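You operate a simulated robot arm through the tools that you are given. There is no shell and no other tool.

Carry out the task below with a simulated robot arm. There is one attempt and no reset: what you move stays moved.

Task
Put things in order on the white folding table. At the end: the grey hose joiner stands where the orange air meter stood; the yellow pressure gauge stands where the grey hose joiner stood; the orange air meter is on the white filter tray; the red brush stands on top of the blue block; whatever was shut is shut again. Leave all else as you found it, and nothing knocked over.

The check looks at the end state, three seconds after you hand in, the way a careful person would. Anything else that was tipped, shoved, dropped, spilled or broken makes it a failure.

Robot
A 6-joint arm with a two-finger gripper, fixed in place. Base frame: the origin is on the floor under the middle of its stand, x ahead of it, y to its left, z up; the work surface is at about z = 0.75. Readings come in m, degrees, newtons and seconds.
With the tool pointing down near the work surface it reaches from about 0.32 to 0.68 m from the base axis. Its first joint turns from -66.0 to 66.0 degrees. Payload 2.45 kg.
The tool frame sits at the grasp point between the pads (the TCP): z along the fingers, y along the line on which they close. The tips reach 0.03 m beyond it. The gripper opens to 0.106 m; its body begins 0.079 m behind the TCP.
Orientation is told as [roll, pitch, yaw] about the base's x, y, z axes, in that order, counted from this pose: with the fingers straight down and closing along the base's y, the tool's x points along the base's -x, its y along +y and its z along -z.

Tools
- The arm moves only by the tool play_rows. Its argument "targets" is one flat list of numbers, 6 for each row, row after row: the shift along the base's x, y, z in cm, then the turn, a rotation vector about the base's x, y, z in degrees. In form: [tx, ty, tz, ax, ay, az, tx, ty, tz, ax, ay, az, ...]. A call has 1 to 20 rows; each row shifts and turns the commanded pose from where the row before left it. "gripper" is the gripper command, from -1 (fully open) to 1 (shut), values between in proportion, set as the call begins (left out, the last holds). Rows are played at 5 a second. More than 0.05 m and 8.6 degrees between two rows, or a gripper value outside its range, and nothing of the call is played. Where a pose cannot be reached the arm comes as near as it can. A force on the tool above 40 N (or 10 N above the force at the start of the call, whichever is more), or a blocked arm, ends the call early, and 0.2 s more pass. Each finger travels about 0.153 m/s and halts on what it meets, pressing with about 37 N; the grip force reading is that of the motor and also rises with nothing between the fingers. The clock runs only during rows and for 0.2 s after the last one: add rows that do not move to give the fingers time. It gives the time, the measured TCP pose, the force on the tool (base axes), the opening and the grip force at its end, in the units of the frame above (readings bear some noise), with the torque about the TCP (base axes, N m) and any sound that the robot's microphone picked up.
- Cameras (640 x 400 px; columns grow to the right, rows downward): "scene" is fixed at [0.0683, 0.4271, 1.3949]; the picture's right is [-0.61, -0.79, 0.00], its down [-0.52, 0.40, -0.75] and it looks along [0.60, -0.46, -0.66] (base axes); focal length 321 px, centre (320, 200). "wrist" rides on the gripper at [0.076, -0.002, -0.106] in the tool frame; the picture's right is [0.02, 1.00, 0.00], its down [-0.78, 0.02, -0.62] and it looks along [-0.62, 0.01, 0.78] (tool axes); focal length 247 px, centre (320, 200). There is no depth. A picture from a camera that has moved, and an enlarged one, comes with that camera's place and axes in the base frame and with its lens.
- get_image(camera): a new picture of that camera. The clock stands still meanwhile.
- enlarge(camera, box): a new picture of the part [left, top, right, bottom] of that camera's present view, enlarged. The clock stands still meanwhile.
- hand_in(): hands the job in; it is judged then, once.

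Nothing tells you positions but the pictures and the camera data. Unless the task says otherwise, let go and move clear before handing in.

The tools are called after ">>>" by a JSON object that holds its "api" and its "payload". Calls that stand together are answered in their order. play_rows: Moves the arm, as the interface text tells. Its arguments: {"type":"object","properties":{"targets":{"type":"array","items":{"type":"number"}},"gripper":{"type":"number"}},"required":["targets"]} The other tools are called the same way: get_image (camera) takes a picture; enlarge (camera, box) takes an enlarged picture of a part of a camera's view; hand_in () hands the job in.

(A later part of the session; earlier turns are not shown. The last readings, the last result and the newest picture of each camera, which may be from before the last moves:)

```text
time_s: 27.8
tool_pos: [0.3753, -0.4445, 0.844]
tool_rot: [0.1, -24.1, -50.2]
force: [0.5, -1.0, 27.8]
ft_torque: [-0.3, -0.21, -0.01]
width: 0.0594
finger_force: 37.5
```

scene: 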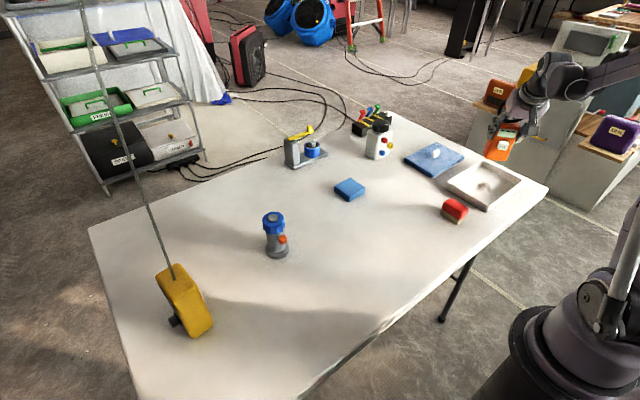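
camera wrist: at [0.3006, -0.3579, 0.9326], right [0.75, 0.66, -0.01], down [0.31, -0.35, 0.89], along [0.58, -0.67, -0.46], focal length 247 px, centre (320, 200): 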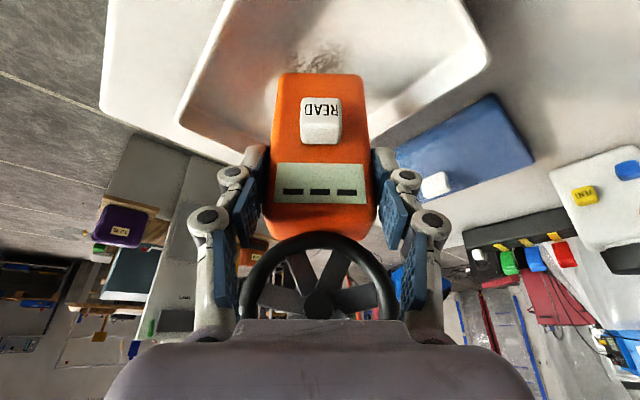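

Contact with the tray floor is clear. I'll relieve the press slightly, then open.

>>> {"api": "play_rows", "payload": {"targets": [0, 0, 0.2, 0, 0, 0, 0, 0, 0, 0, 0, 0]}}

>>> {"api": "play_rows", "payload": {"targets": [0, 0, 0, 0, 0, 0, 0, 0, 0, 0, 0, 0, 0, 0, 0, 0, 0, 0], "gripper": -1}}

>>> {"api": "enlarge", "payload": {"camera": "scene", "box": [450, 110, 550, 210]}}

>>> {"api": "get_image", "payload": {"camera": "wrist"}}

```text
time_s: 28.4
tool_pos: [0.3735, -0.4439, 0.8449]
tool_rot: [0.1, -23.9, -50.3]
force: [0.7, 0.6, -1.9]
ft_torque: [0.05, 0.0, -0.02]
width: 0.0593
finger_force: 37.1
```

```text
time_s: 29.2
tool_pos: [0.3751, -0.4444, 0.8456]
tool_rot: [0.2, -24.0, -50.2]
force: [0.2, -0.1, -0.2]
ft_torque: [-0.02, -0.01, -0.04]
width: 0.1061
finger_force: 0.1
```

```text
4.00 times, centred on (500, 160) of scene
camera zoom: at [0.0683, 0.4271, 1.3949], right [-0.61, -0.79, 0.0], down [-0.52, 0.4, -0.75], along [0.6, -0.46, -0.66], focal length 1285 px, centre (-400, 360)
```

zoom: 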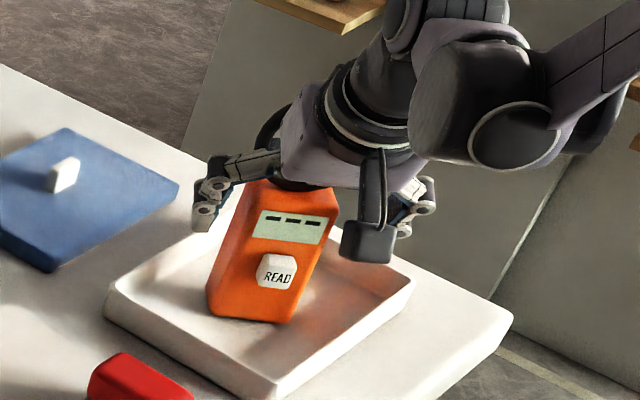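

```text
taken
camera wrist: at [0.3005, -0.3583, 0.9118], right [0.75, 0.66, -0.01], down [0.31, -0.35, 0.89], along [0.58, -0.67, -0.46], focal length 247 px, centre (320, 200)
```

wrist: 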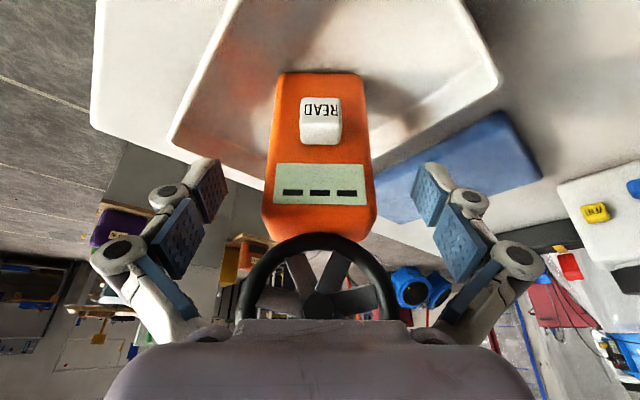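

The meter stands free on the tray. I'll back straight away from it, then rise.

>>> {"api": "play_rows", "payload": {"targets": [-1.0, 1.15, 0, 0, 0, 0, -1.3, 1.53, 0, 0, 0, 0, -1.3, 1.53, 0, 0, 0, 0, -1.3, 1.53, 1, 0, 0, 0, -1, 1.3, 3, 0, 0, 0, 0, 0, 4, 0, 0, 0, 0, 0, 4, 0, 0, 0]}}

>>> {"api": "get_image", "payload": {"camera": "scene"}}

>>> {"api": "get_image", "payload": {"camera": "wrist"}}

```text
time_s: 30.8
tool_pos: [0.3156, -0.3736, 0.969]
tool_rot: [0.2, -24.0, -50.2]
force: [-0.4, -0.4, 0.1]
ft_torque: [0.02, 0.0, -0.01]
width: 0.1058
finger_force: 0.2
```

```text
taken
```

scene: 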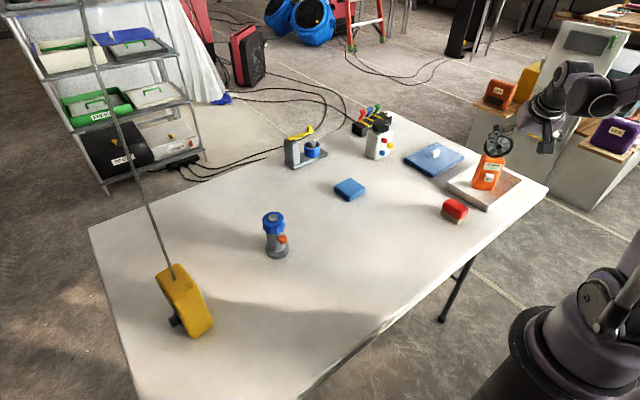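

```text
taken
camera wrist: at [0.2411, -0.2876, 1.0351], right [0.75, 0.66, -0.01], down [0.31, -0.35, 0.89], along [0.58, -0.67, -0.46], focal length 247 px, centre (320, 200)
```

wrist: 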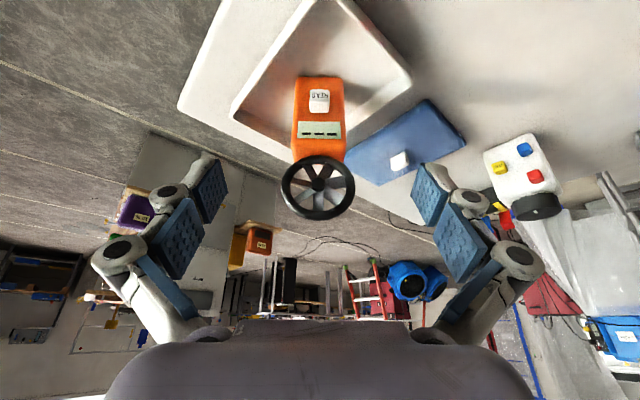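

The orange meter stands upright in the tray. Next is the red brush, at about (0.36, -0.27): I'll bring the tool upright above it and look for its exact place and angle.

>>> {"api": "play_rows", "payload": {"targets": [1.5, 3.4, 0, 6.13, 5.14, 0, 1.5, 3.5, 0, 6.13, 5.14, 0, 1.4, 3.5, 0, 6.13, 5.14, 0, 0, 0, 0, 0, 0, 8.4, 0, 0, 0, 0, 0, 8.4, 0, 0, 0, 0, 0, 8.4, 0, 0, 0, 0, 0, 8.4, 0, 0, -1, 0, 0, 8.4, 0, 0, -1, 0, 0, 8, 0, 0, 0, 0, 0, 0]}}

>>> {"api": "get_image", "payload": {"camera": "wrist"}}

>>> {"api": "get_image", "payload": {"camera": "scene"}}

```text
time_s: 33.0
tool_pos: [0.3594, -0.2703, 0.9461]
tool_rot: [0.1, 0.0, 0.0]
force: [-0.4, -0.2, 0.5]
ft_torque: [-0.02, 0.01, 0.01]
width: 0.1059
finger_force: 0.1
```

```text
taken
camera wrist: at [0.2834, -0.2716, 1.052], right [-0.02, 1.0, 0.0], down [0.78, 0.02, 0.62], along [0.62, 0.01, -0.78], focal length 247 px, centre (320, 200)
```

wrist: 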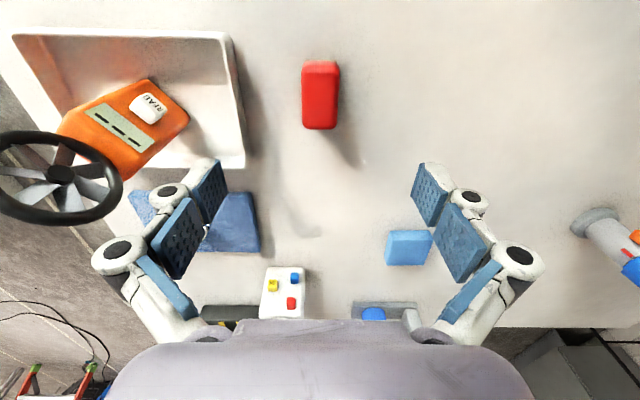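

```text
taken
```

scene: 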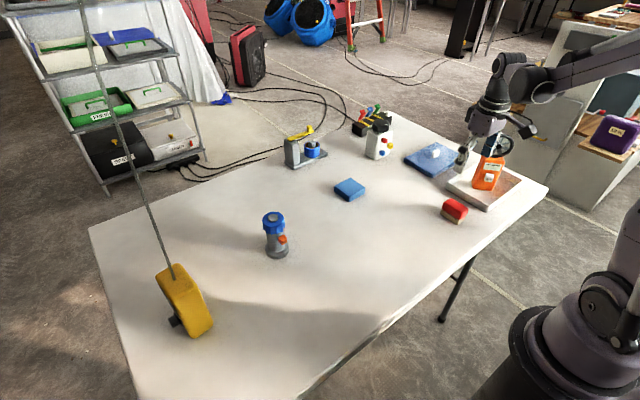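

>>> {"api": "enlarge", "payload": {"camera": "wrist", "box": [280, 40, 370, 150]}}

>>> {"api": "enlarge", "payload": {"camera": "wrist", "box": [370, 200, 450, 290]}}

>>> {"api": "enlarge", "payload": {"camera": "scene", "box": [430, 180, 490, 240]}}

>>> {"api": "enlarge", "payload": {"camera": "scene", "box": [320, 160, 380, 220]}}

```text
3.64 times, centred on (325, 95) of wrist
camera zoom: at [0.2834, -0.2716, 1.052], right [-0.02, 1.0, 0.0], down [0.78, 0.02, 0.62], along [0.62, 0.01, -0.78], focal length 898 px, centre (302, 582)
```

zoom: 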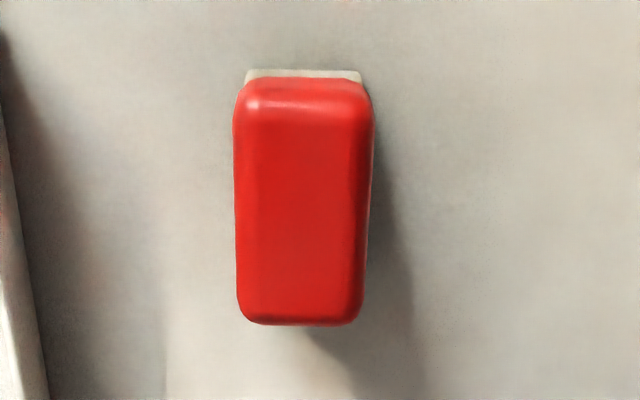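

```text
4.44 times, centred on (410, 245) of wrist
camera zoom: at [0.2834, -0.2716, 1.052], right [-0.02, 1.0, 0.0], down [0.78, 0.02, 0.62], along [0.62, 0.01, -0.78], focal length 1098 px, centre (-80, 0)
```

zoom: 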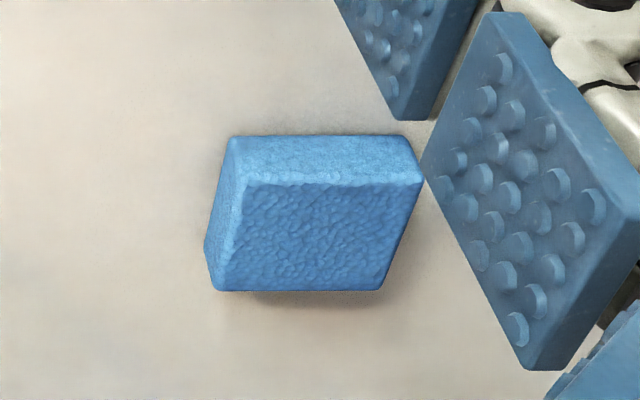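

```text
6.67 times, centred on (460, 210) of scene
camera zoom: at [0.0683, 0.4271, 1.3949], right [-0.61, -0.79, 0.0], down [-0.52, 0.4, -0.75], along [0.6, -0.46, -0.66], focal length 2142 px, centre (-613, 133)
```

zoom: 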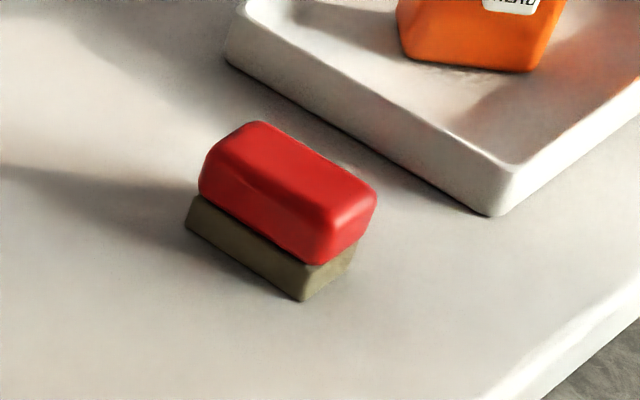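

```text
6.67 times, centred on (350, 190) of scene
camera zoom: at [0.0683, 0.4271, 1.3949], right [-0.61, -0.79, 0.0], down [-0.52, 0.4, -0.75], along [0.6, -0.46, -0.66], focal length 2142 px, centre (120, 267)
```

zoom: 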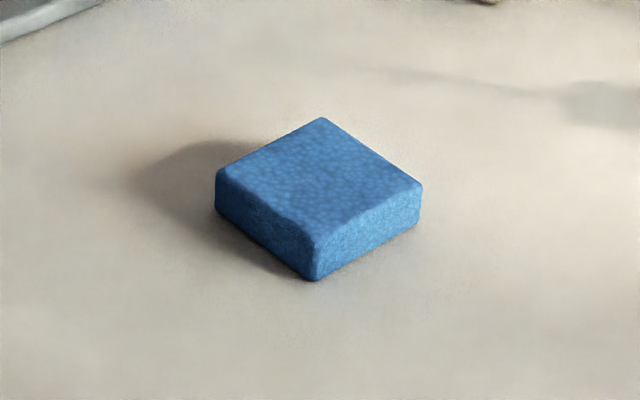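

The brush is centred under the tool at about (0.362, -0.271), long side along x. The blue block's top is near z = 0.775. I'll narrow the fingers a little to stay clear of the tray rim, go down and close on the red handle.

>>> {"api": "play_rows", "payload": {"targets": [0.25, 0, -2.5, 0, 0, 0, 0, 0, -2.5, 0, 0, 0, 0, 0, -2.5, 0, 0, 0, 0, 0, -2.5, 0, 0, 0, 0, 0, -2, 0, 0, 0, 0, 0, -1.5, 0, 0, 0, 0, 0, -1.0, 0, 0, 0, 0, 0, -0.5, 0, 0, 0, 0, 0, 0, 0, 0, 0], "gripper": -0.35}}

>>> {"api": "get_image", "payload": {"camera": "wrist"}}

>>> {"api": "enlarge", "payload": {"camera": "scene", "box": [420, 150, 510, 240]}}

```text
time_s: 35.0
tool_pos: [0.363, -0.2699, 0.7951]
tool_rot: [0.1, -0.1, -0.3]
force: [-0.8, 0.2, 1.0]
ft_torque: [-0.01, 0.03, 0.01]
width: 0.0716
finger_force: 0.1
```

```text
taken
camera wrist: at [0.286, -0.2713, 0.9015], right [-0.02, 1.0, 0.0], down [0.78, 0.01, 0.62], along [0.62, 0.01, -0.78], focal length 247 px, centre (320, 200)
```

wrist: 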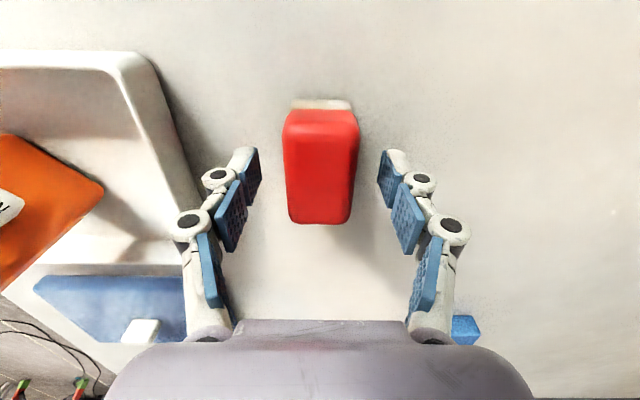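

```text
4.44 times, centred on (465, 195) of scene
camera zoom: at [0.0683, 0.4271, 1.3949], right [-0.61, -0.79, 0.0], down [-0.52, 0.4, -0.75], along [0.6, -0.46, -0.66], focal length 1428 px, centre (-324, 222)
```

zoom: 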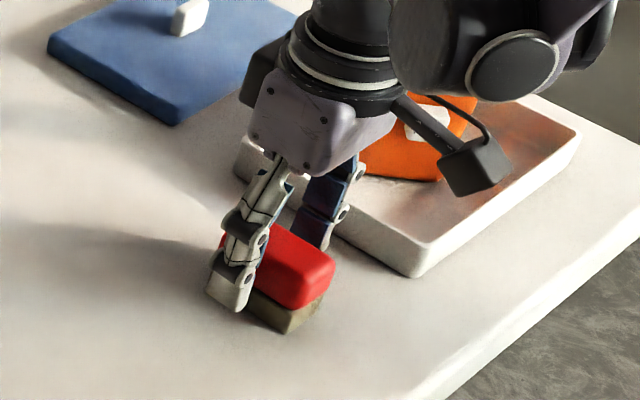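

The fingers straddle the brush evenly. Closing now.

>>> {"api": "play_rows", "payload": {"targets": [0, 0, 0, 0, 0, 0, 0, 0, 0, 0, 0, 0, 0, 0, 0, 0, 0, 0, 0, 0, 0, 0, 0, 0], "gripper": 0.6}}

>>> {"api": "play_rows", "payload": {"targets": [0, 0, 0.5, 0, 0, 0, 0, 0, 1, 0, 0, 0, 0, 0, 1.5, 0, 0, 0, 0, 0, 2, 0, 0, 0, 0, 0, 2.5, 0, 0, 0, 0, 0, 0, 0, 0, 0]}}

>>> {"api": "get_image", "payload": {"camera": "wrist"}}

>>> {"api": "enlarge", "payload": {"camera": "scene", "box": [410, 120, 520, 230]}}

```text
time_s: 36.0
tool_pos: [0.3626, -0.2707, 0.7965]
tool_rot: [0.0, 0.1, -0.2]
force: [-0.1, 0.6, 8.5]
ft_torque: [0.0, 0.0, 0.0]
width: 0.0368
finger_force: 37.6
```

```text
time_s: 37.4
tool_pos: [0.3608, -0.2705, 0.8723]
tool_rot: [0.1, 0.0, -0.2]
force: [0.8, -0.6, -1.2]
ft_torque: [0.01, 0.01, 0.0]
width: 0.0369
finger_force: 37.1
```

```text
taken
camera wrist: at [0.2845, -0.2723, 0.9782], right [-0.02, 1.0, 0.0], down [0.78, 0.01, 0.62], along [0.62, 0.01, -0.78], focal length 247 px, centre (320, 200)
```

wrist: 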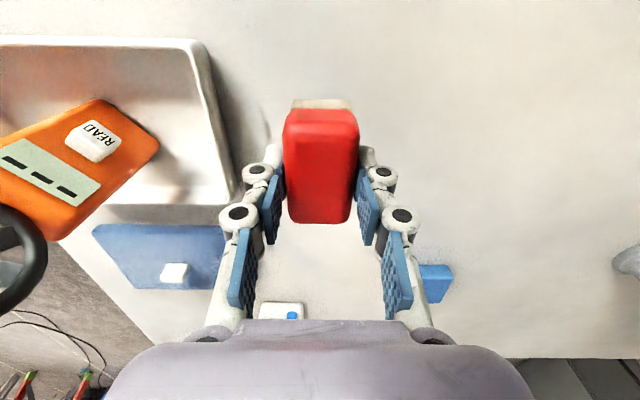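

```text
3.64 times, centred on (465, 175) of scene
camera zoom: at [0.0683, 0.4271, 1.3949], right [-0.61, -0.79, 0.0], down [-0.52, 0.4, -0.75], along [0.6, -0.46, -0.66], focal length 1168 px, centre (-207, 291)
```

zoom: 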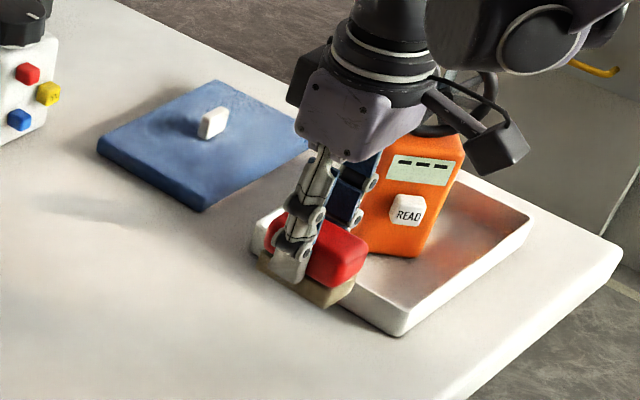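

The brush is held level. The block's centre comes out near (0.622, -0.113), and the brush should rest on it with the tool at about z = 0.82. I'll carry it over and look from above first.

>>> {"api": "play_rows", "payload": {"targets": [0, 0, 2.0, 0, 0, 0, 3.73, 2.25, 1, 0, 0, 0, 3.73, 2.25, 0, 0, 0, 0, 3.73, 2.25, 0, 0, 0, 0, 3.73, 2.25, 0, 0, 0, 0, 3.73, 2.25, 0, 0, 0, 0, 3.73, 2.25, 0, 0, 0, 0, 3.73, 2.25, 0, 0, 0, 0, 0, 0, 0, 0, 0, 0]}}

>>> {"api": "get_image", "payload": {"camera": "wrist"}}

>>> {"api": "get_image", "payload": {"camera": "scene"}}

```text
time_s: 39.4
tool_pos: [0.6246, -0.1108, 0.9039]
tool_rot: [0.1, 0.1, -0.3]
force: [0.3, -0.3, -0.7]
ft_torque: [0.0, 0.0, -0.02]
width: 0.037
finger_force: 37.3
```

```text
taken
camera wrist: at [0.5483, -0.1119, 1.0095], right [-0.02, 1.0, 0.0], down [0.78, 0.01, 0.62], along [0.62, 0.01, -0.78], focal length 247 px, centre (320, 200)
```

wrist: 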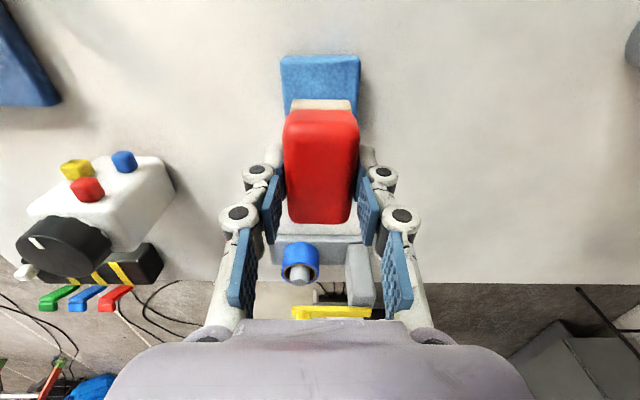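

```text
taken
```

scene: 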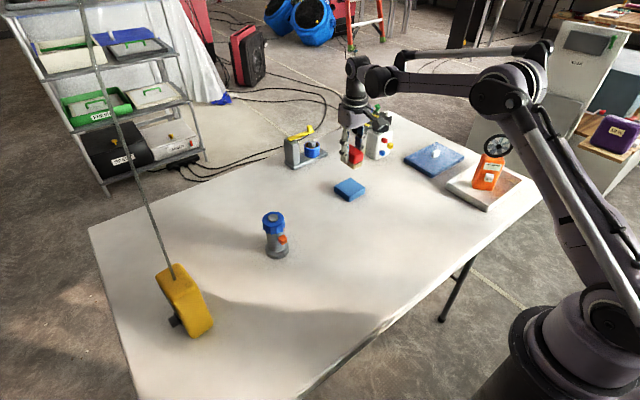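

The brush is aligned with the block; a 4 mm shift back centres it. I'll lower to just above the block.

>>> {"api": "play_rows", "payload": {"targets": [-0.4, 0, -2, 0, 0, 0, 0, 0, -2, 0, 0, 0, 0, 0, -1.5, 0, 0, 0, 0, 0, -1, 0, 0, 0, 0, 0, 0, 0, 0, 0]}}

>>> {"api": "enlarge", "payload": {"camera": "scene", "box": [310, 120, 400, 220]}}

>>> {"api": "get_image", "payload": {"camera": "wrist"}}

```text
time_s: 40.6
tool_pos: [0.6195, -0.1127, 0.8348]
tool_rot: [0.1, -0.1, -0.2]
force: [-0.5, 0.8, -1.2]
ft_torque: [-0.01, -0.03, -0.03]
width: 0.0368
finger_force: 37.0
```

```text
4.00 times, centred on (355, 170) of scene
camera zoom: at [0.0683, 0.4271, 1.3949], right [-0.61, -0.79, 0.0], down [-0.52, 0.4, -0.75], along [0.6, -0.46, -0.66], focal length 1285 px, centre (180, 320)
```

zoom: 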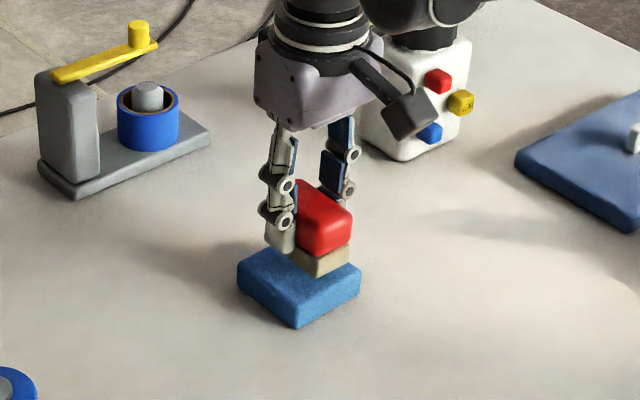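

```text
taken
camera wrist: at [0.543, -0.1136, 0.9409], right [-0.02, 1.0, 0.0], down [0.78, 0.01, 0.62], along [0.62, 0.01, -0.78], focal length 247 px, centre (320, 200)
```

wrist: 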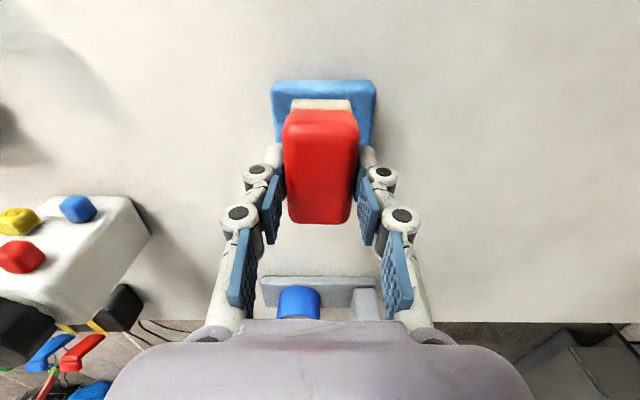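

The brush sits squarely over the block with about 1 cm to go. I'll lower in small steps.

>>> {"api": "play_rows", "payload": {"targets": [0, 0, -0.5, 0, 0, 0, 0, 0, -0.3, 0, 0, 0, 0, 0, 0, 0, 0, 0]}}

>>> {"api": "play_rows", "payload": {"targets": [0, 0, -0.2, 0, 0, 0, 0, 0, 0, 0, 0, 0]}}

>>> {"api": "play_rows", "payload": {"targets": [0, 0, -0.15, 0, 0, 0, 0, 0, 0, 0, 0, 0]}}

```text
time_s: 41.4
tool_pos: [0.6198, -0.1122, 0.8266]
tool_rot: [0.2, 0.0, -0.2]
force: [0.8, -0.3, -0.5]
ft_torque: [0.0, 0.02, 0.0]
width: 0.0366
finger_force: 37.2
```

```text
time_s: 42.0
tool_pos: [0.6199, -0.1126, 0.8254]
tool_rot: [0.0, 0.0, -0.3]
force: [1.0, -0.6, -0.4]
ft_torque: [0.0, 0.01, 0.01]
width: 0.0369
finger_force: 37.3
```

```text
time_s: 42.6
tool_pos: [0.621, -0.1127, 0.8251]
tool_rot: [0.1, 0.0, -0.2]
force: [0.0, 0.1, -1.2]
ft_torque: [0.0, 0.0, -0.02]
width: 0.0367
finger_force: 37.5
```

>>> {"api": "play_rows", "payload": {"targets": [0, 0, -0.15, 0, 0, 0, 0, 0, 0, 0, 0, 0]}}

>>> {"api": "play_rows", "payload": {"targets": [0, 0, -0.15, 0, 0, 0, 0, 0, 0, 0, 0, 0]}}

>>> {"api": "enlarge", "payload": {"camera": "scene", "box": [325, 150, 375, 200]}}

```text
time_s: 43.2
tool_pos: [0.6195, -0.1119, 0.8234]
tool_rot: [0.2, 0.0, -0.1]
force: [-0.3, 0.5, -1.6]
ft_torque: [-0.03, -0.02, -0.04]
width: 0.0366
finger_force: 37.1
```

```text
time_s: 43.8
tool_pos: [0.6204, -0.1115, 0.8212]
tool_rot: [0.1, 0.1, -0.2]
force: [0.3, 0.1, -1.1]
ft_torque: [-0.02, 0.01, -0.01]
width: 0.037
finger_force: 37.1
```

```text
8.00 times, centred on (350, 175) of scene
camera zoom: at [0.0683, 0.4271, 1.3949], right [-0.61, -0.79, 0.0], down [-0.52, 0.4, -0.75], along [0.6, -0.46, -0.66], focal length 2570 px, centre (80, 400)
```

zoom: 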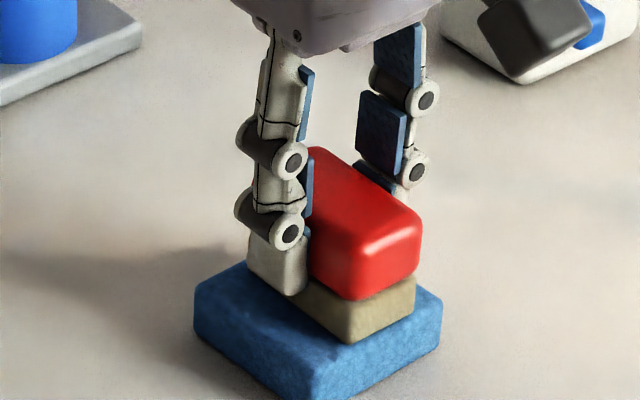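

Almost touching. I'll continue with 1.5 mm steps until the force rises.

>>> {"api": "play_rows", "payload": {"targets": [0, 0, -0.15, 0, 0, 0, 0, 0, 0, 0, 0, 0]}}

>>> {"api": "play_rows", "payload": {"targets": [0, 0, -0.15, 0, 0, 0, 0, 0, 0, 0, 0, 0]}}

```text
time_s: 44.4
tool_pos: [0.6197, -0.1121, 0.8201]
tool_rot: [0.1, -0.1, -0.2]
force: [0.7, -0.6, 3.7]
ft_torque: [-0.02, -0.05, 0.01]
width: 0.0369
finger_force: 37.6
```

```text
time_s: 45.0
tool_pos: [0.6187, -0.1126, 0.8194]
tool_rot: [0.1, -0.1, -0.3]
force: [1.6, -0.9, 27.1]
ft_torque: [0.0, -0.04, -0.01]
width: 0.0369
finger_force: 37.1
```

Contact is made with the block's top. I'll ease off 1.5 mm, then open only part way so the fingers don't sweep wide.

>>> {"api": "play_rows", "payload": {"targets": [0, 0, 0.15, 0, 0, 0, 0, 0, 0, 0, 0, 0]}}

>>> {"api": "play_rows", "payload": {"targets": [0, 0, 0, 0, 0, 0, 0, 0, 0, 0, 0, 0, 0, 0, 0, 0, 0, 0], "gripper": -0.5}}

>>> {"api": "play_rows", "payload": {"targets": [0, 0, 1, 0, 0, 0, 0, 0, 2, 0, 0, 0, 0, 0, 3, 0, 0, 0, 0, 0, 4, 0, 0, 0, -2, 0, 4, 0, 0, 0, -3, 0, 4, 0, 0, 0]}}

>>> {"api": "get_image", "payload": {"camera": "scene"}}

>>> {"api": "get_image", "payload": {"camera": "wrist"}}

```text
time_s: 45.6
tool_pos: [0.619, -0.1127, 0.8197]
tool_rot: [0.1, 0.0, -0.3]
force: [-1.1, 0.3, 13.6]
ft_torque: [0.07, 0.04, -0.01]
width: 0.0371
finger_force: 37.5
```

```text
time_s: 46.4
tool_pos: [0.6203, -0.1127, 0.8204]
tool_rot: [0.1, 0.0, -0.2]
force: [-0.5, -0.1, 0.2]
ft_torque: [0.01, 0.0, -0.01]
width: 0.0795
finger_force: 0.1
```

```text
time_s: 47.8
tool_pos: [0.5707, -0.1149, 1.0015]
tool_rot: [0.1, 0.0, -0.2]
force: [-0.4, -0.3, -0.1]
ft_torque: [0.01, 0.0, -0.02]
width: 0.0793
finger_force: 0.0
```

```text
taken
```

scene: 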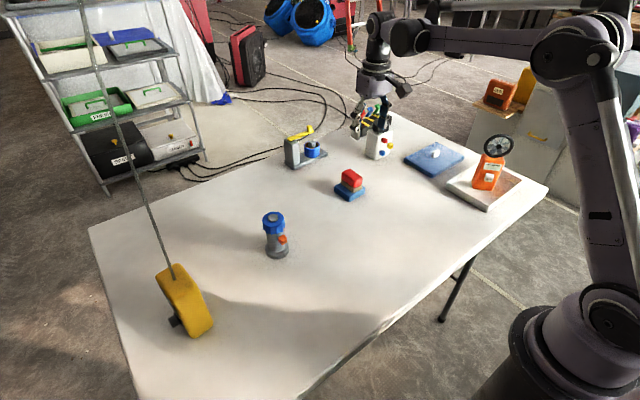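

```text
taken
camera wrist: at [0.4941, -0.116, 1.1082], right [-0.02, 1.0, 0.0], down [0.78, 0.01, 0.62], along [0.62, 0.01, -0.78], focal length 247 px, centre (320, 200)
```

wrist: 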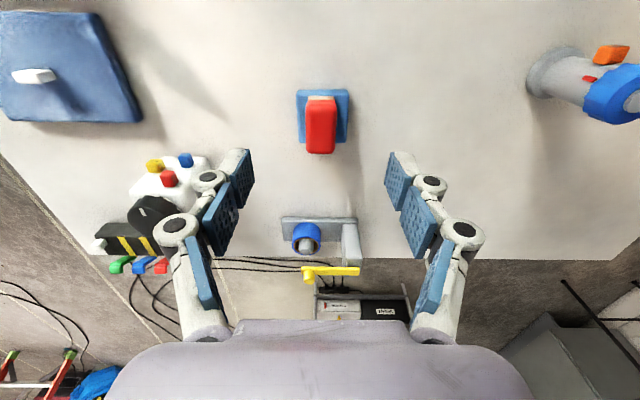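

The brush now stands on the blue block. Next is the grey joiner near (0.56, 0.19): its BLEED button faces the robot and a red mark sits just under the blue collar, so I'll grip only the grey body from below the collar with a tilted tool. I'll move to a viewing pose first.

>>> {"api": "play_rows", "payload": {"targets": [-1.85, 3.33, 0, 0, 0, 7.5, -1.85, 3.33, 0, 0, 0, 7.5, -1.85, 3.33, 0, 0, 0, 7.5, -1.85, 3.33, 0, 0, 0, 7.5, -1.85, 3.33, 0, 0, 0, 7.5, -1.85, 3.33, 0, 0, 0, 7.5, 0, 0, 0, 5.3, -5.3, 0, 0, 0, 0, 5.3, -5.3, 0, 0, 0, 0, 5.3, -5.3, 0, 0, 0, 0, 5.3, -5.3, 0, 0, 0, 0, 5.3, -5.3, 0, 0, 0, 0, 5.3, -5.3, 0], "gripper": -1}}

>>> {"api": "get_image", "payload": {"camera": "wrist"}}

>>> {"api": "get_image", "payload": {"camera": "scene"}}

```text
time_s: 50.4
tool_pos: [0.459, 0.0867, 0.9994]
tool_rot: [0.2, -45.0, 44.8]
force: [-0.3, -0.2, 0.0]
ft_torque: [-0.02, 0.0, -0.05]
width: 0.1063
finger_force: 0.2
```

```text
taken
camera wrist: at [0.3684, -0.005, 1.0204], right [-0.72, 0.7, -0.01], down [0.07, 0.09, 0.99], along [0.69, 0.71, -0.11], focal length 247 px, centre (320, 200)
```

wrist: 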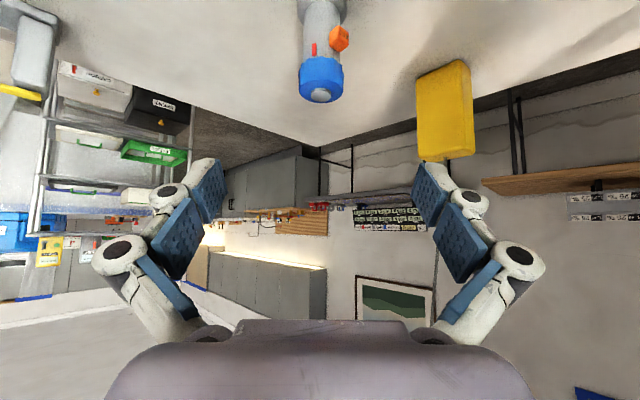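

```text
taken
```

scene: 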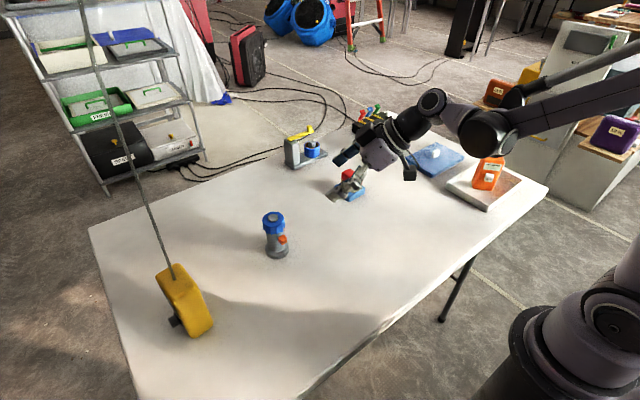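

>>> {"api": "enlarge", "payload": {"camera": "wrist", "box": [270, 0, 370, 110]}}

>>> {"api": "enlarge", "payload": {"camera": "wrist", "box": [390, 30, 500, 200]}}

```text
3.64 times, centred on (320, 55) of wrist
camera zoom: at [0.3684, -0.005, 1.0204], right [-0.72, 0.7, -0.01], down [0.07, 0.09, 0.99], along [0.69, 0.71, -0.11], focal length 898 px, centre (320, 727)
```

zoom: 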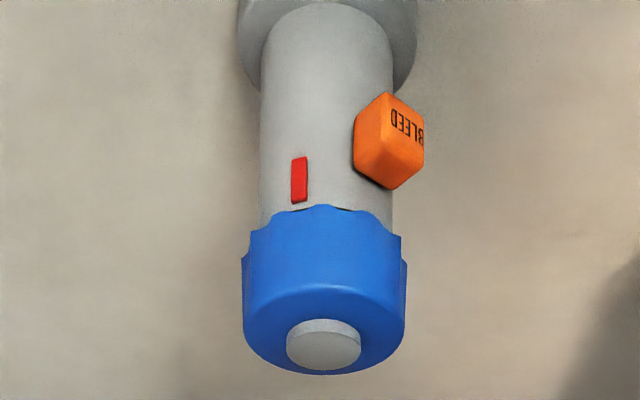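

```text
2.35 times, centred on (445, 115) of wrist
camera zoom: at [0.3684, -0.005, 1.0204], right [-0.72, 0.7, -0.01], down [0.07, 0.09, 0.99], along [0.69, 0.71, -0.11], focal length 581 px, centre (26, 400)
```

zoom: 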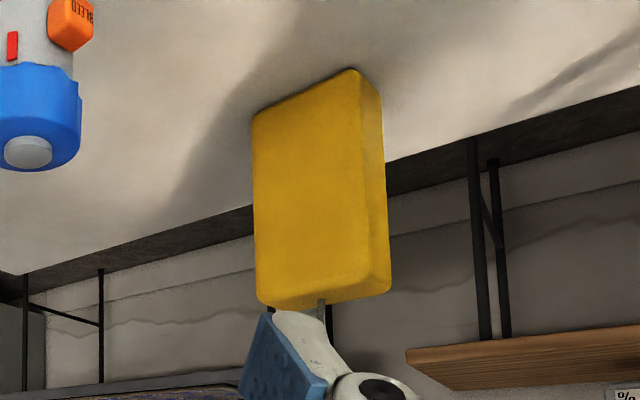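

The joiner's axis is at about (0.557, 0.187); BLEED points to about 183° and the red mark to about 249°. A heading of 20° with a 45° tilt puts the pads on plain grey body. I'll turn to that heading, drop to the pre-grasp point and check.

>>> {"api": "play_rows", "payload": {"targets": [0.6, 2.4, 0, 0, 0, -8.3, 0.6, 2.4, -2, 0, 0, -8.3, 0.6, 2.3, -2.5, 0, 0, -8.3, 0, 0, -3, 0, 0, 0, 0, 0, -3.4, 0, 0, 0, 1.33, 0.48, -1.41, 0, 0, 0, 1.33, 0.48, -1.41, 0, 0, 0, 1.33, 0.48, -1.41, 0, 0, 0, 0, 0, 0, 0, 0, 0]}}

>>> {"api": "get_image", "payload": {"camera": "wrist"}}

>>> {"api": "enlarge", "payload": {"camera": "scene", "box": [230, 170, 370, 290]}}

```text
time_s: 52.4
tool_pos: [0.5171, 0.1726, 0.847]
tool_rot: [0.3, -45.0, 19.9]
force: [-0.4, 0.3, 0.3]
ft_torque: [-0.01, 0.01, 0.02]
width: 0.1064
finger_force: 0.1
```

```text
taken
camera wrist: at [0.3951, 0.1271, 0.869], right [-0.36, 0.93, -0.01], down [0.1, 0.05, 0.99], along [0.93, 0.35, -0.12], focal length 247 px, centre (320, 200)
```

wrist: 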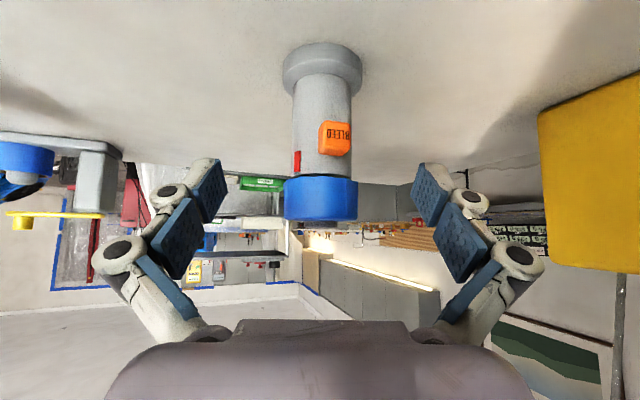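

```text
3.33 times, centred on (300, 230) of scene
camera zoom: at [0.0683, 0.4271, 1.3949], right [-0.61, -0.79, 0.0], down [-0.52, 0.4, -0.75], along [0.6, -0.46, -0.66], focal length 1071 px, centre (387, 100)
```

zoom: 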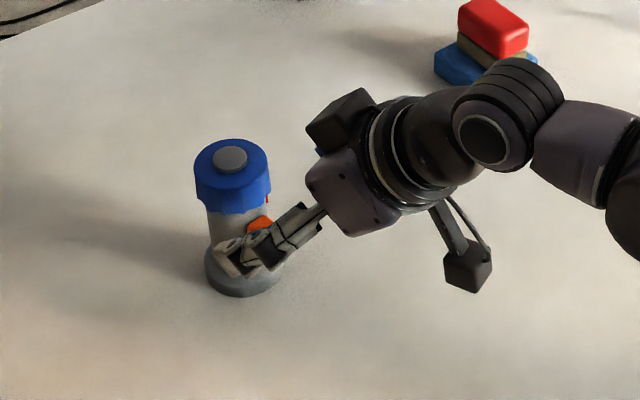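

The joiner is centred between the fingers, with collar bottom at about z = 0.838 and flange top at 0.773. I'll go in the last 6 cm to z = 0.807, then check before closing.

>>> {"api": "play_rows", "payload": {"targets": [1.0, 0.37, -1.0, 0, 0, 0, 1.0, 0.37, -1.0, 0, 0, 0, 1.0, 0.37, -1.0, 0, 0, 0, 1.0, 0.37, -1.0, 0, 0, 0, 0, 0, 0, 0, 0, 0]}}

>>> {"api": "get_image", "payload": {"camera": "wrist"}}

>>> {"api": "enlarge", "payload": {"camera": "scene", "box": [240, 190, 320, 280]}}

```text
time_s: 53.6
tool_pos: [0.5553, 0.1877, 0.8095]
tool_rot: [0.2, -45.0, 19.8]
force: [-0.5, -0.3, 0.6]
ft_torque: [0.0, 0.02, -0.05]
width: 0.1062
finger_force: 0.1
```

```text
taken
camera wrist: at [0.4349, 0.1421, 0.8298], right [-0.36, 0.93, -0.01], down [0.1, 0.05, 0.99], along [0.93, 0.35, -0.11], focal length 247 px, centre (320, 200)
```

wrist: 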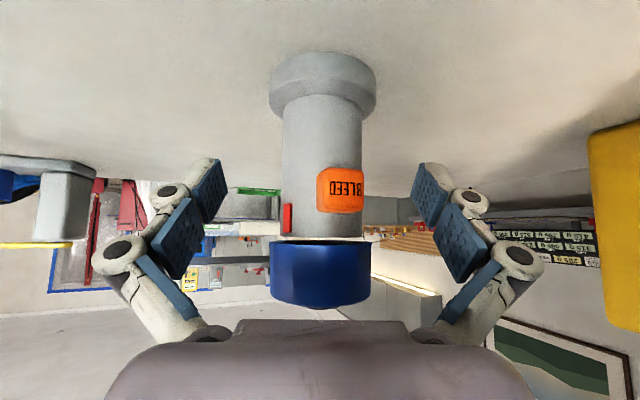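

```text
4.44 times, centred on (280, 235) of scene
camera zoom: at [0.0683, 0.4271, 1.3949], right [-0.61, -0.79, 0.0], down [-0.52, 0.4, -0.75], along [0.6, -0.46, -0.66], focal length 1428 px, centre (498, 44)
```

zoom: 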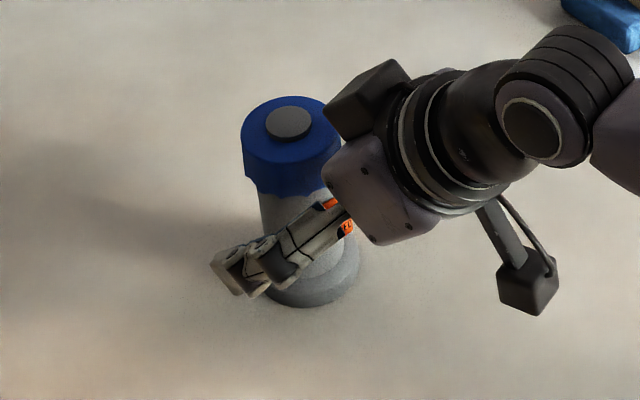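

Both the mark and BLEED lie inside the closing planes, clear of the pads. Closing on the grey body.

>>> {"api": "play_rows", "payload": {"targets": [0, 0, 0, 0, 0, 0, 0, 0, 0, 0, 0, 0, 0, 0, 0, 0, 0, 0, 0, 0, 0, 0, 0, 0], "gripper": 0.5}}

>>> {"api": "get_image", "payload": {"camera": "wrist"}}

>>> {"api": "enlarge", "payload": {"camera": "scene", "box": [240, 190, 320, 280]}}

```text
time_s: 54.6
tool_pos: [0.5552, 0.1871, 0.8089]
tool_rot: [0.1, -45.0, 19.9]
force: [-1.2, 0.8, 8.2]
ft_torque: [-0.06, -0.14, 0.03]
width: 0.0421
finger_force: 36.8
```

```text
taken
camera wrist: at [0.4348, 0.1421, 0.8301], right [-0.36, 0.93, -0.01], down [0.1, 0.05, 0.99], along [0.93, 0.35, -0.11], focal length 247 px, centre (320, 200)
```

wrist: 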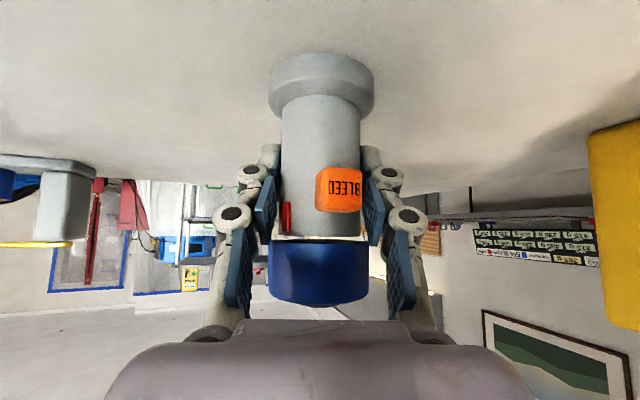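

```text
4.44 times, centred on (280, 235) of scene
camera zoom: at [0.0681, 0.4271, 1.3949], right [-0.61, -0.79, 0.0], down [-0.52, 0.4, -0.75], along [0.6, -0.46, -0.66], focal length 1428 px, centre (498, 44)
```

zoom: 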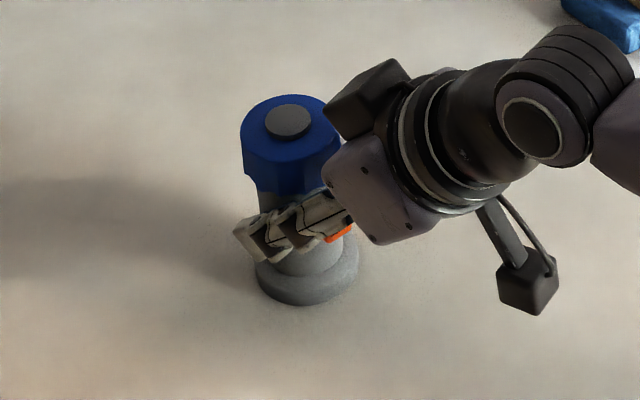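

The grip is on the 4.2 cm grey body only. I'll lift and check that it hangs straight.

>>> {"api": "play_rows", "payload": {"targets": [0, 0, 0.5, 0, 0, 0, 0, 0, 1.5, 0, 0, 0, 0, 0, 2.5, 0, 0, 0, 0, 0, 2.5, 0, 0, 0, 0, 0, 2.5, 0, 0, 0, 0, 0, 0, 0, 0, 0]}}

>>> {"api": "get_image", "payload": {"camera": "wrist"}}

>>> {"api": "enlarge", "payload": {"camera": "scene", "box": [220, 140, 360, 260]}}

```text
time_s: 56.0
tool_pos: [0.557, 0.1875, 0.9042]
tool_rot: [0.2, -45.1, 19.8]
force: [-0.6, 0.2, -0.7]
ft_torque: [0.0, 0.0, -0.04]
width: 0.0419
finger_force: 36.6
```

```text
taken
camera wrist: at [0.4351, 0.1421, 0.925], right [-0.36, 0.93, -0.01], down [0.1, 0.05, 0.99], along [0.93, 0.35, -0.11], focal length 247 px, centre (320, 200)
```

wrist: 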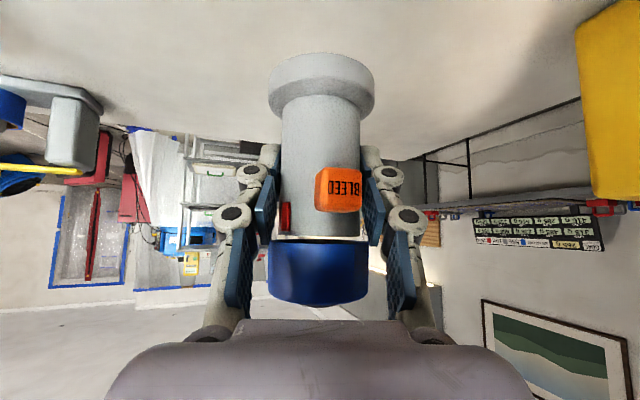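

```text
3.33 times, centred on (290, 200) of scene
camera zoom: at [0.0683, 0.4271, 1.3949], right [-0.61, -0.79, 0.0], down [-0.52, 0.4, -0.75], along [0.6, -0.46, -0.66], focal length 1071 px, centre (420, 200)
```

zoom: 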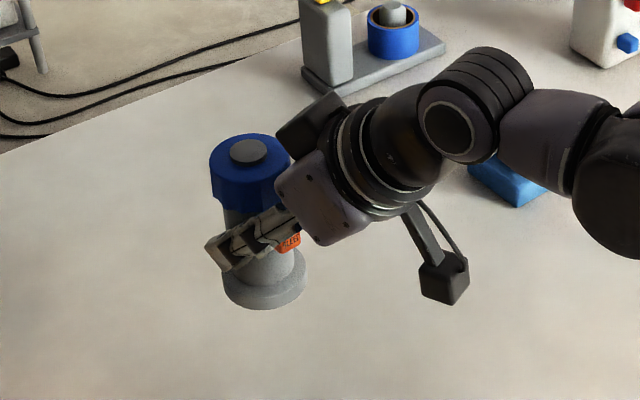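

The joiner hangs upright. I'll carry it to where the orange meter stood, about (0.391, -0.011), turning the tool heading to about 80° so the tilt stays within reach there.

>>> {"api": "play_rows", "payload": {"targets": [-2.09, -2.51, 0, 0, 0, 7.5, -2.09, -2.51, 0, 0, 0, 7.5, -2.09, -2.51, 0, 0, 0, 7.5, -2.09, -2.51, 0, 0, 0, 7.5, -2.09, -2.51, 0, 0, 0, 7.5, -2.09, -2.51, 0, 0, 0, 7.5, -2.09, -2.51, 0, 0, 0, 7.5, -2.09, -2.51, 0, 0, 0, 7.5, 0, 0, 0, 0, 0, 0]}}

>>> {"api": "get_image", "payload": {"camera": "scene"}}

>>> {"api": "get_image", "payload": {"camera": "wrist"}}

```text
time_s: 58.0
tool_pos: [0.3898, -0.0119, 0.9038]
tool_rot: [0.1, -44.9, 80.0]
force: [-0.3, -0.3, -0.9]
ft_torque: [0.0, 0.0, -0.01]
width: 0.0421
finger_force: 36.7
```

```text
taken
```

scene: 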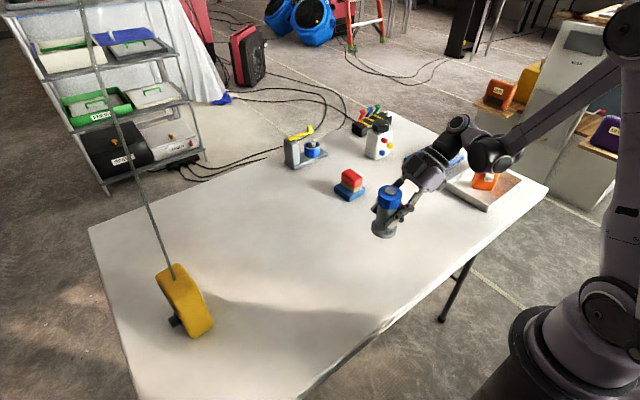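

```text
taken
camera wrist: at [0.3683, -0.1393, 0.9246], right [-0.99, 0.16, -0.01], down [0.01, 0.11, 0.99], along [0.16, 0.98, -0.11], focal length 247 px, centre (320, 200)
```

wrist: 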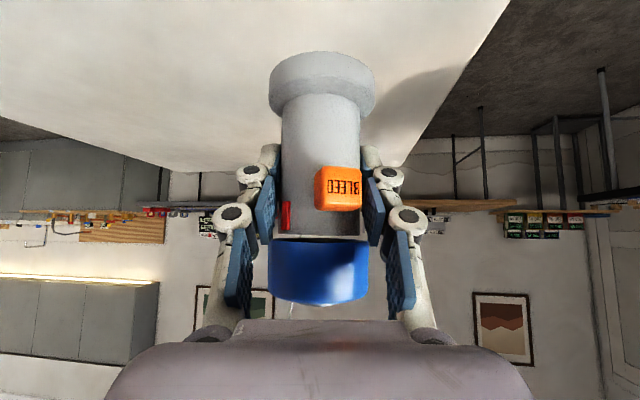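

The pose is reached and the wrist stays well clear of the meter. I'll lower the joiner in stages.

>>> {"api": "play_rows", "payload": {"targets": [0.1, 0, -2, 0, 0, 0, 0, 0, -2, 0, 0, 0, 0, 0, -2, 0, 0, 0, 0, 0, -1.5, 0, 0, 0, 0, 0, 0, 0, 0, 0]}}

>>> {"api": "get_image", "payload": {"camera": "scene"}}

>>> {"api": "get_image", "payload": {"camera": "wrist"}}

```text
time_s: 59.2
tool_pos: [0.3895, -0.0133, 0.8286]
tool_rot: [0.2, -45.0, 80.0]
force: [-0.2, -0.1, -1.0]
ft_torque: [-0.01, 0.01, 0.03]
width: 0.0422
finger_force: 37.3
```

```text
taken
```

scene: 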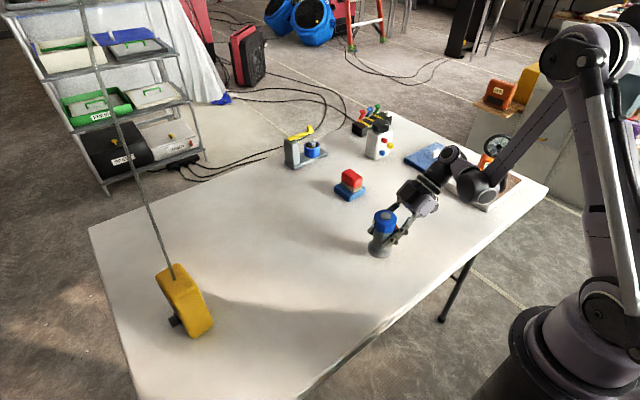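

```text
taken
camera wrist: at [0.369, -0.1404, 0.8497], right [-0.99, 0.16, -0.01], down [0.01, 0.12, 0.99], along [0.16, 0.98, -0.11], focal length 247 px, centre (320, 200)
```

wrist: 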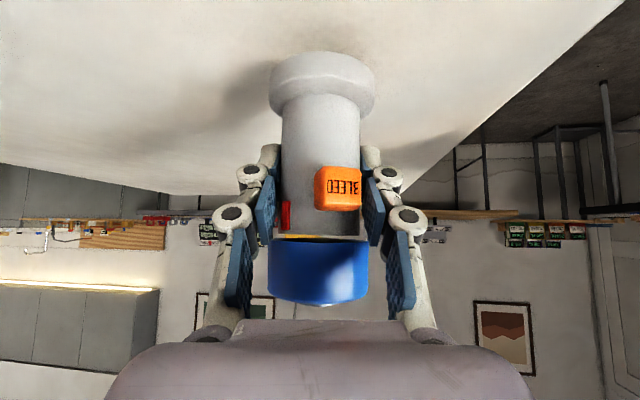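

About 2 cm left. I'll lower slowly to contact.

>>> {"api": "play_rows", "payload": {"targets": [0, 0, -0.6, 0, 0, 0, 0, 0, -0.5, 0, 0, 0, 0, 0, -0.3, 0, 0, 0, 0, 0, 0, 0, 0, 0]}}

>>> {"api": "play_rows", "payload": {"targets": [0, 0, -0.2, 0, 0, 0, 0, 0, 0, 0, 0, 0]}}

>>> {"api": "play_rows", "payload": {"targets": [0, 0, -0.2, 0, 0, 0, 0, 0, 0, 0, 0, 0]}}

```text
time_s: 60.2
tool_pos: [0.3912, -0.0135, 0.8139]
tool_rot: [0.3, -45.0, 79.9]
force: [-0.5, -1.1, -0.6]
ft_torque: [0.02, 0.0, 0.01]
width: 0.0419
finger_force: 36.4
```

```text
time_s: 60.8
tool_pos: [0.3886, -0.0141, 0.8114]
tool_rot: [0.2, -45.1, 79.9]
force: [0.8, -0.3, -0.7]
ft_torque: [0.01, -0.01, 0.0]
width: 0.0419
finger_force: 37.1
```

```text
time_s: 61.4
tool_pos: [0.3896, -0.0128, 0.8104]
tool_rot: [0.3, -45.0, 79.9]
force: [-0.3, 0.0, -1.1]
ft_torque: [-0.01, 0.0, -0.02]
width: 0.0422
finger_force: 36.8
```

>>> {"api": "play_rows", "payload": {"targets": [0, 0, -0.12, 0, 0, 0, 0, 0, 0, 0, 0, 0]}}

>>> {"api": "play_rows", "payload": {"targets": [0, 0, -0.12, 0, 0, 0, 0, 0, 0, 0, 0, 0]}}

```text
time_s: 62.0
tool_pos: [0.3894, -0.0137, 0.8089]
tool_rot: [0.2, -45.1, 79.9]
force: [-1.8, -5.2, 19.2]
ft_torque: [-0.03, -0.39, -0.08]
width: 0.0421
finger_force: 36.7
```

```text
time_s: 62.6
tool_pos: [0.3896, -0.012, 0.8084]
tool_rot: [0.2, -45.1, 79.9]
force: [-0.7, -4.8, 25.6]
ft_torque: [0.08, -0.36, -0.1]
width: 0.042
finger_force: 37.1
```

Contact with the table. I'll ease off a millimetre and open.

>>> {"api": "play_rows", "payload": {"targets": [0, 0, 0.13, 0, 0, 0, 0, 0, 0, 0, 0, 0]}}

>>> {"api": "play_rows", "payload": {"targets": [0, 0, 0, 0, 0, 0, 0, 0, 0, 0, 0, 0, 0, 0, 0, 0, 0, 0], "gripper": -1}}

>>> {"api": "get_image", "payload": {"camera": "wrist"}}

>>> {"api": "enlarge", "payload": {"camera": "scene", "box": [340, 180, 460, 280]}}

```text
time_s: 63.2
tool_pos: [0.3908, -0.0123, 0.8084]
tool_rot: [0.3, -44.8, 79.9]
force: [0.7, 1.1, 1.4]
ft_torque: [0.13, -0.06, 0.0]
width: 0.042
finger_force: 36.9
```

```text
time_s: 64.0
tool_pos: [0.3904, -0.0128, 0.8097]
tool_rot: [0.4, -45.1, 79.9]
force: [-0.3, 0.5, 0.2]
ft_torque: [0.0, 0.01, 0.01]
width: 0.1061
finger_force: 0.1
```

```text
taken
camera wrist: at [0.3693, -0.14, 0.8305], right [-0.99, 0.16, -0.01], down [0.01, 0.12, 0.99], along [0.16, 0.98, -0.12], focal length 247 px, centre (320, 200)
```

wrist: 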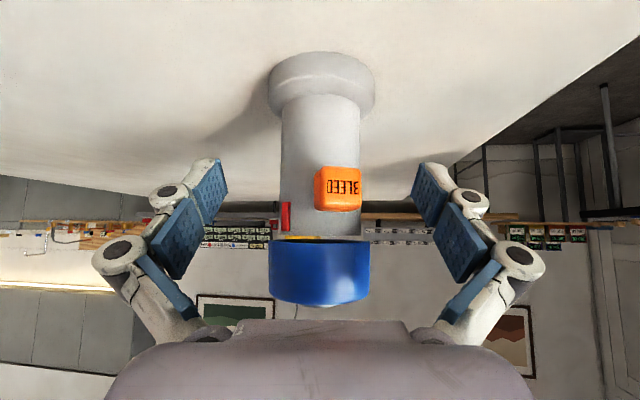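

```text
4.00 times, centred on (400, 230) of scene
camera zoom: at [0.0683, 0.4271, 1.3949], right [-0.61, -0.79, 0.0], down [-0.52, 0.4, -0.75], along [0.6, -0.46, -0.66], focal length 1285 px, centre (0, 80)
```

zoom: 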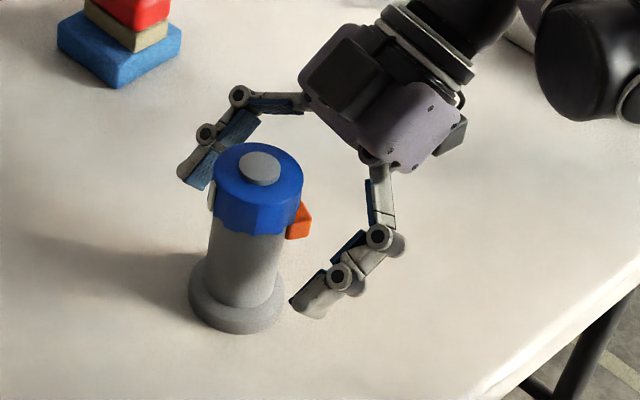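

The joiner stands where the meter was. I'll back out along the tool axis and rise, then move to look at the yellow gauge from its plain (-y) side.

>>> {"api": "play_rows", "payload": {"targets": [-0.25, -1.39, 1.41, 0, 0, 0, -0.25, -1.39, 1.41, 0, 0, 0, -0.25, -1.39, 1.41, 0, 0, 0, -0.25, -1.39, 1.41, 0, 0, 0, -0.25, -1.39, 1.41, 0, 0, 0, 0, 0, 3.5, 0, 0, 0, 0, 0, 4, 0, 0, 0, 0, 0, 4, 0, 0, 0]}}

>>> {"api": "get_image", "payload": {"camera": "scene"}}

>>> {"api": "get_image", "payload": {"camera": "wrist"}}

```text
time_s: 65.8
tool_pos: [0.38, -0.0849, 0.9957]
tool_rot: [0.4, -45.0, 79.9]
force: [-0.5, 0.6, 0.3]
ft_torque: [-0.01, -0.01, -0.02]
width: 0.1058
finger_force: 0.0
```

```text
taken
```

scene: 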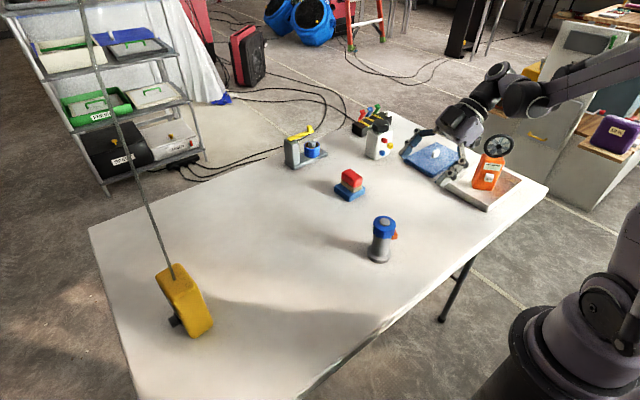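

```text
taken
camera wrist: at [0.3592, -0.2124, 1.0161], right [-0.99, 0.16, -0.01], down [0.01, 0.12, 0.99], along [0.16, 0.98, -0.12], focal length 247 px, centre (320, 200)
```

wrist: 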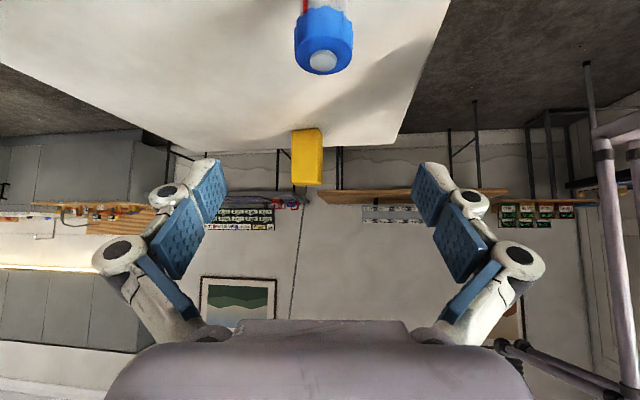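

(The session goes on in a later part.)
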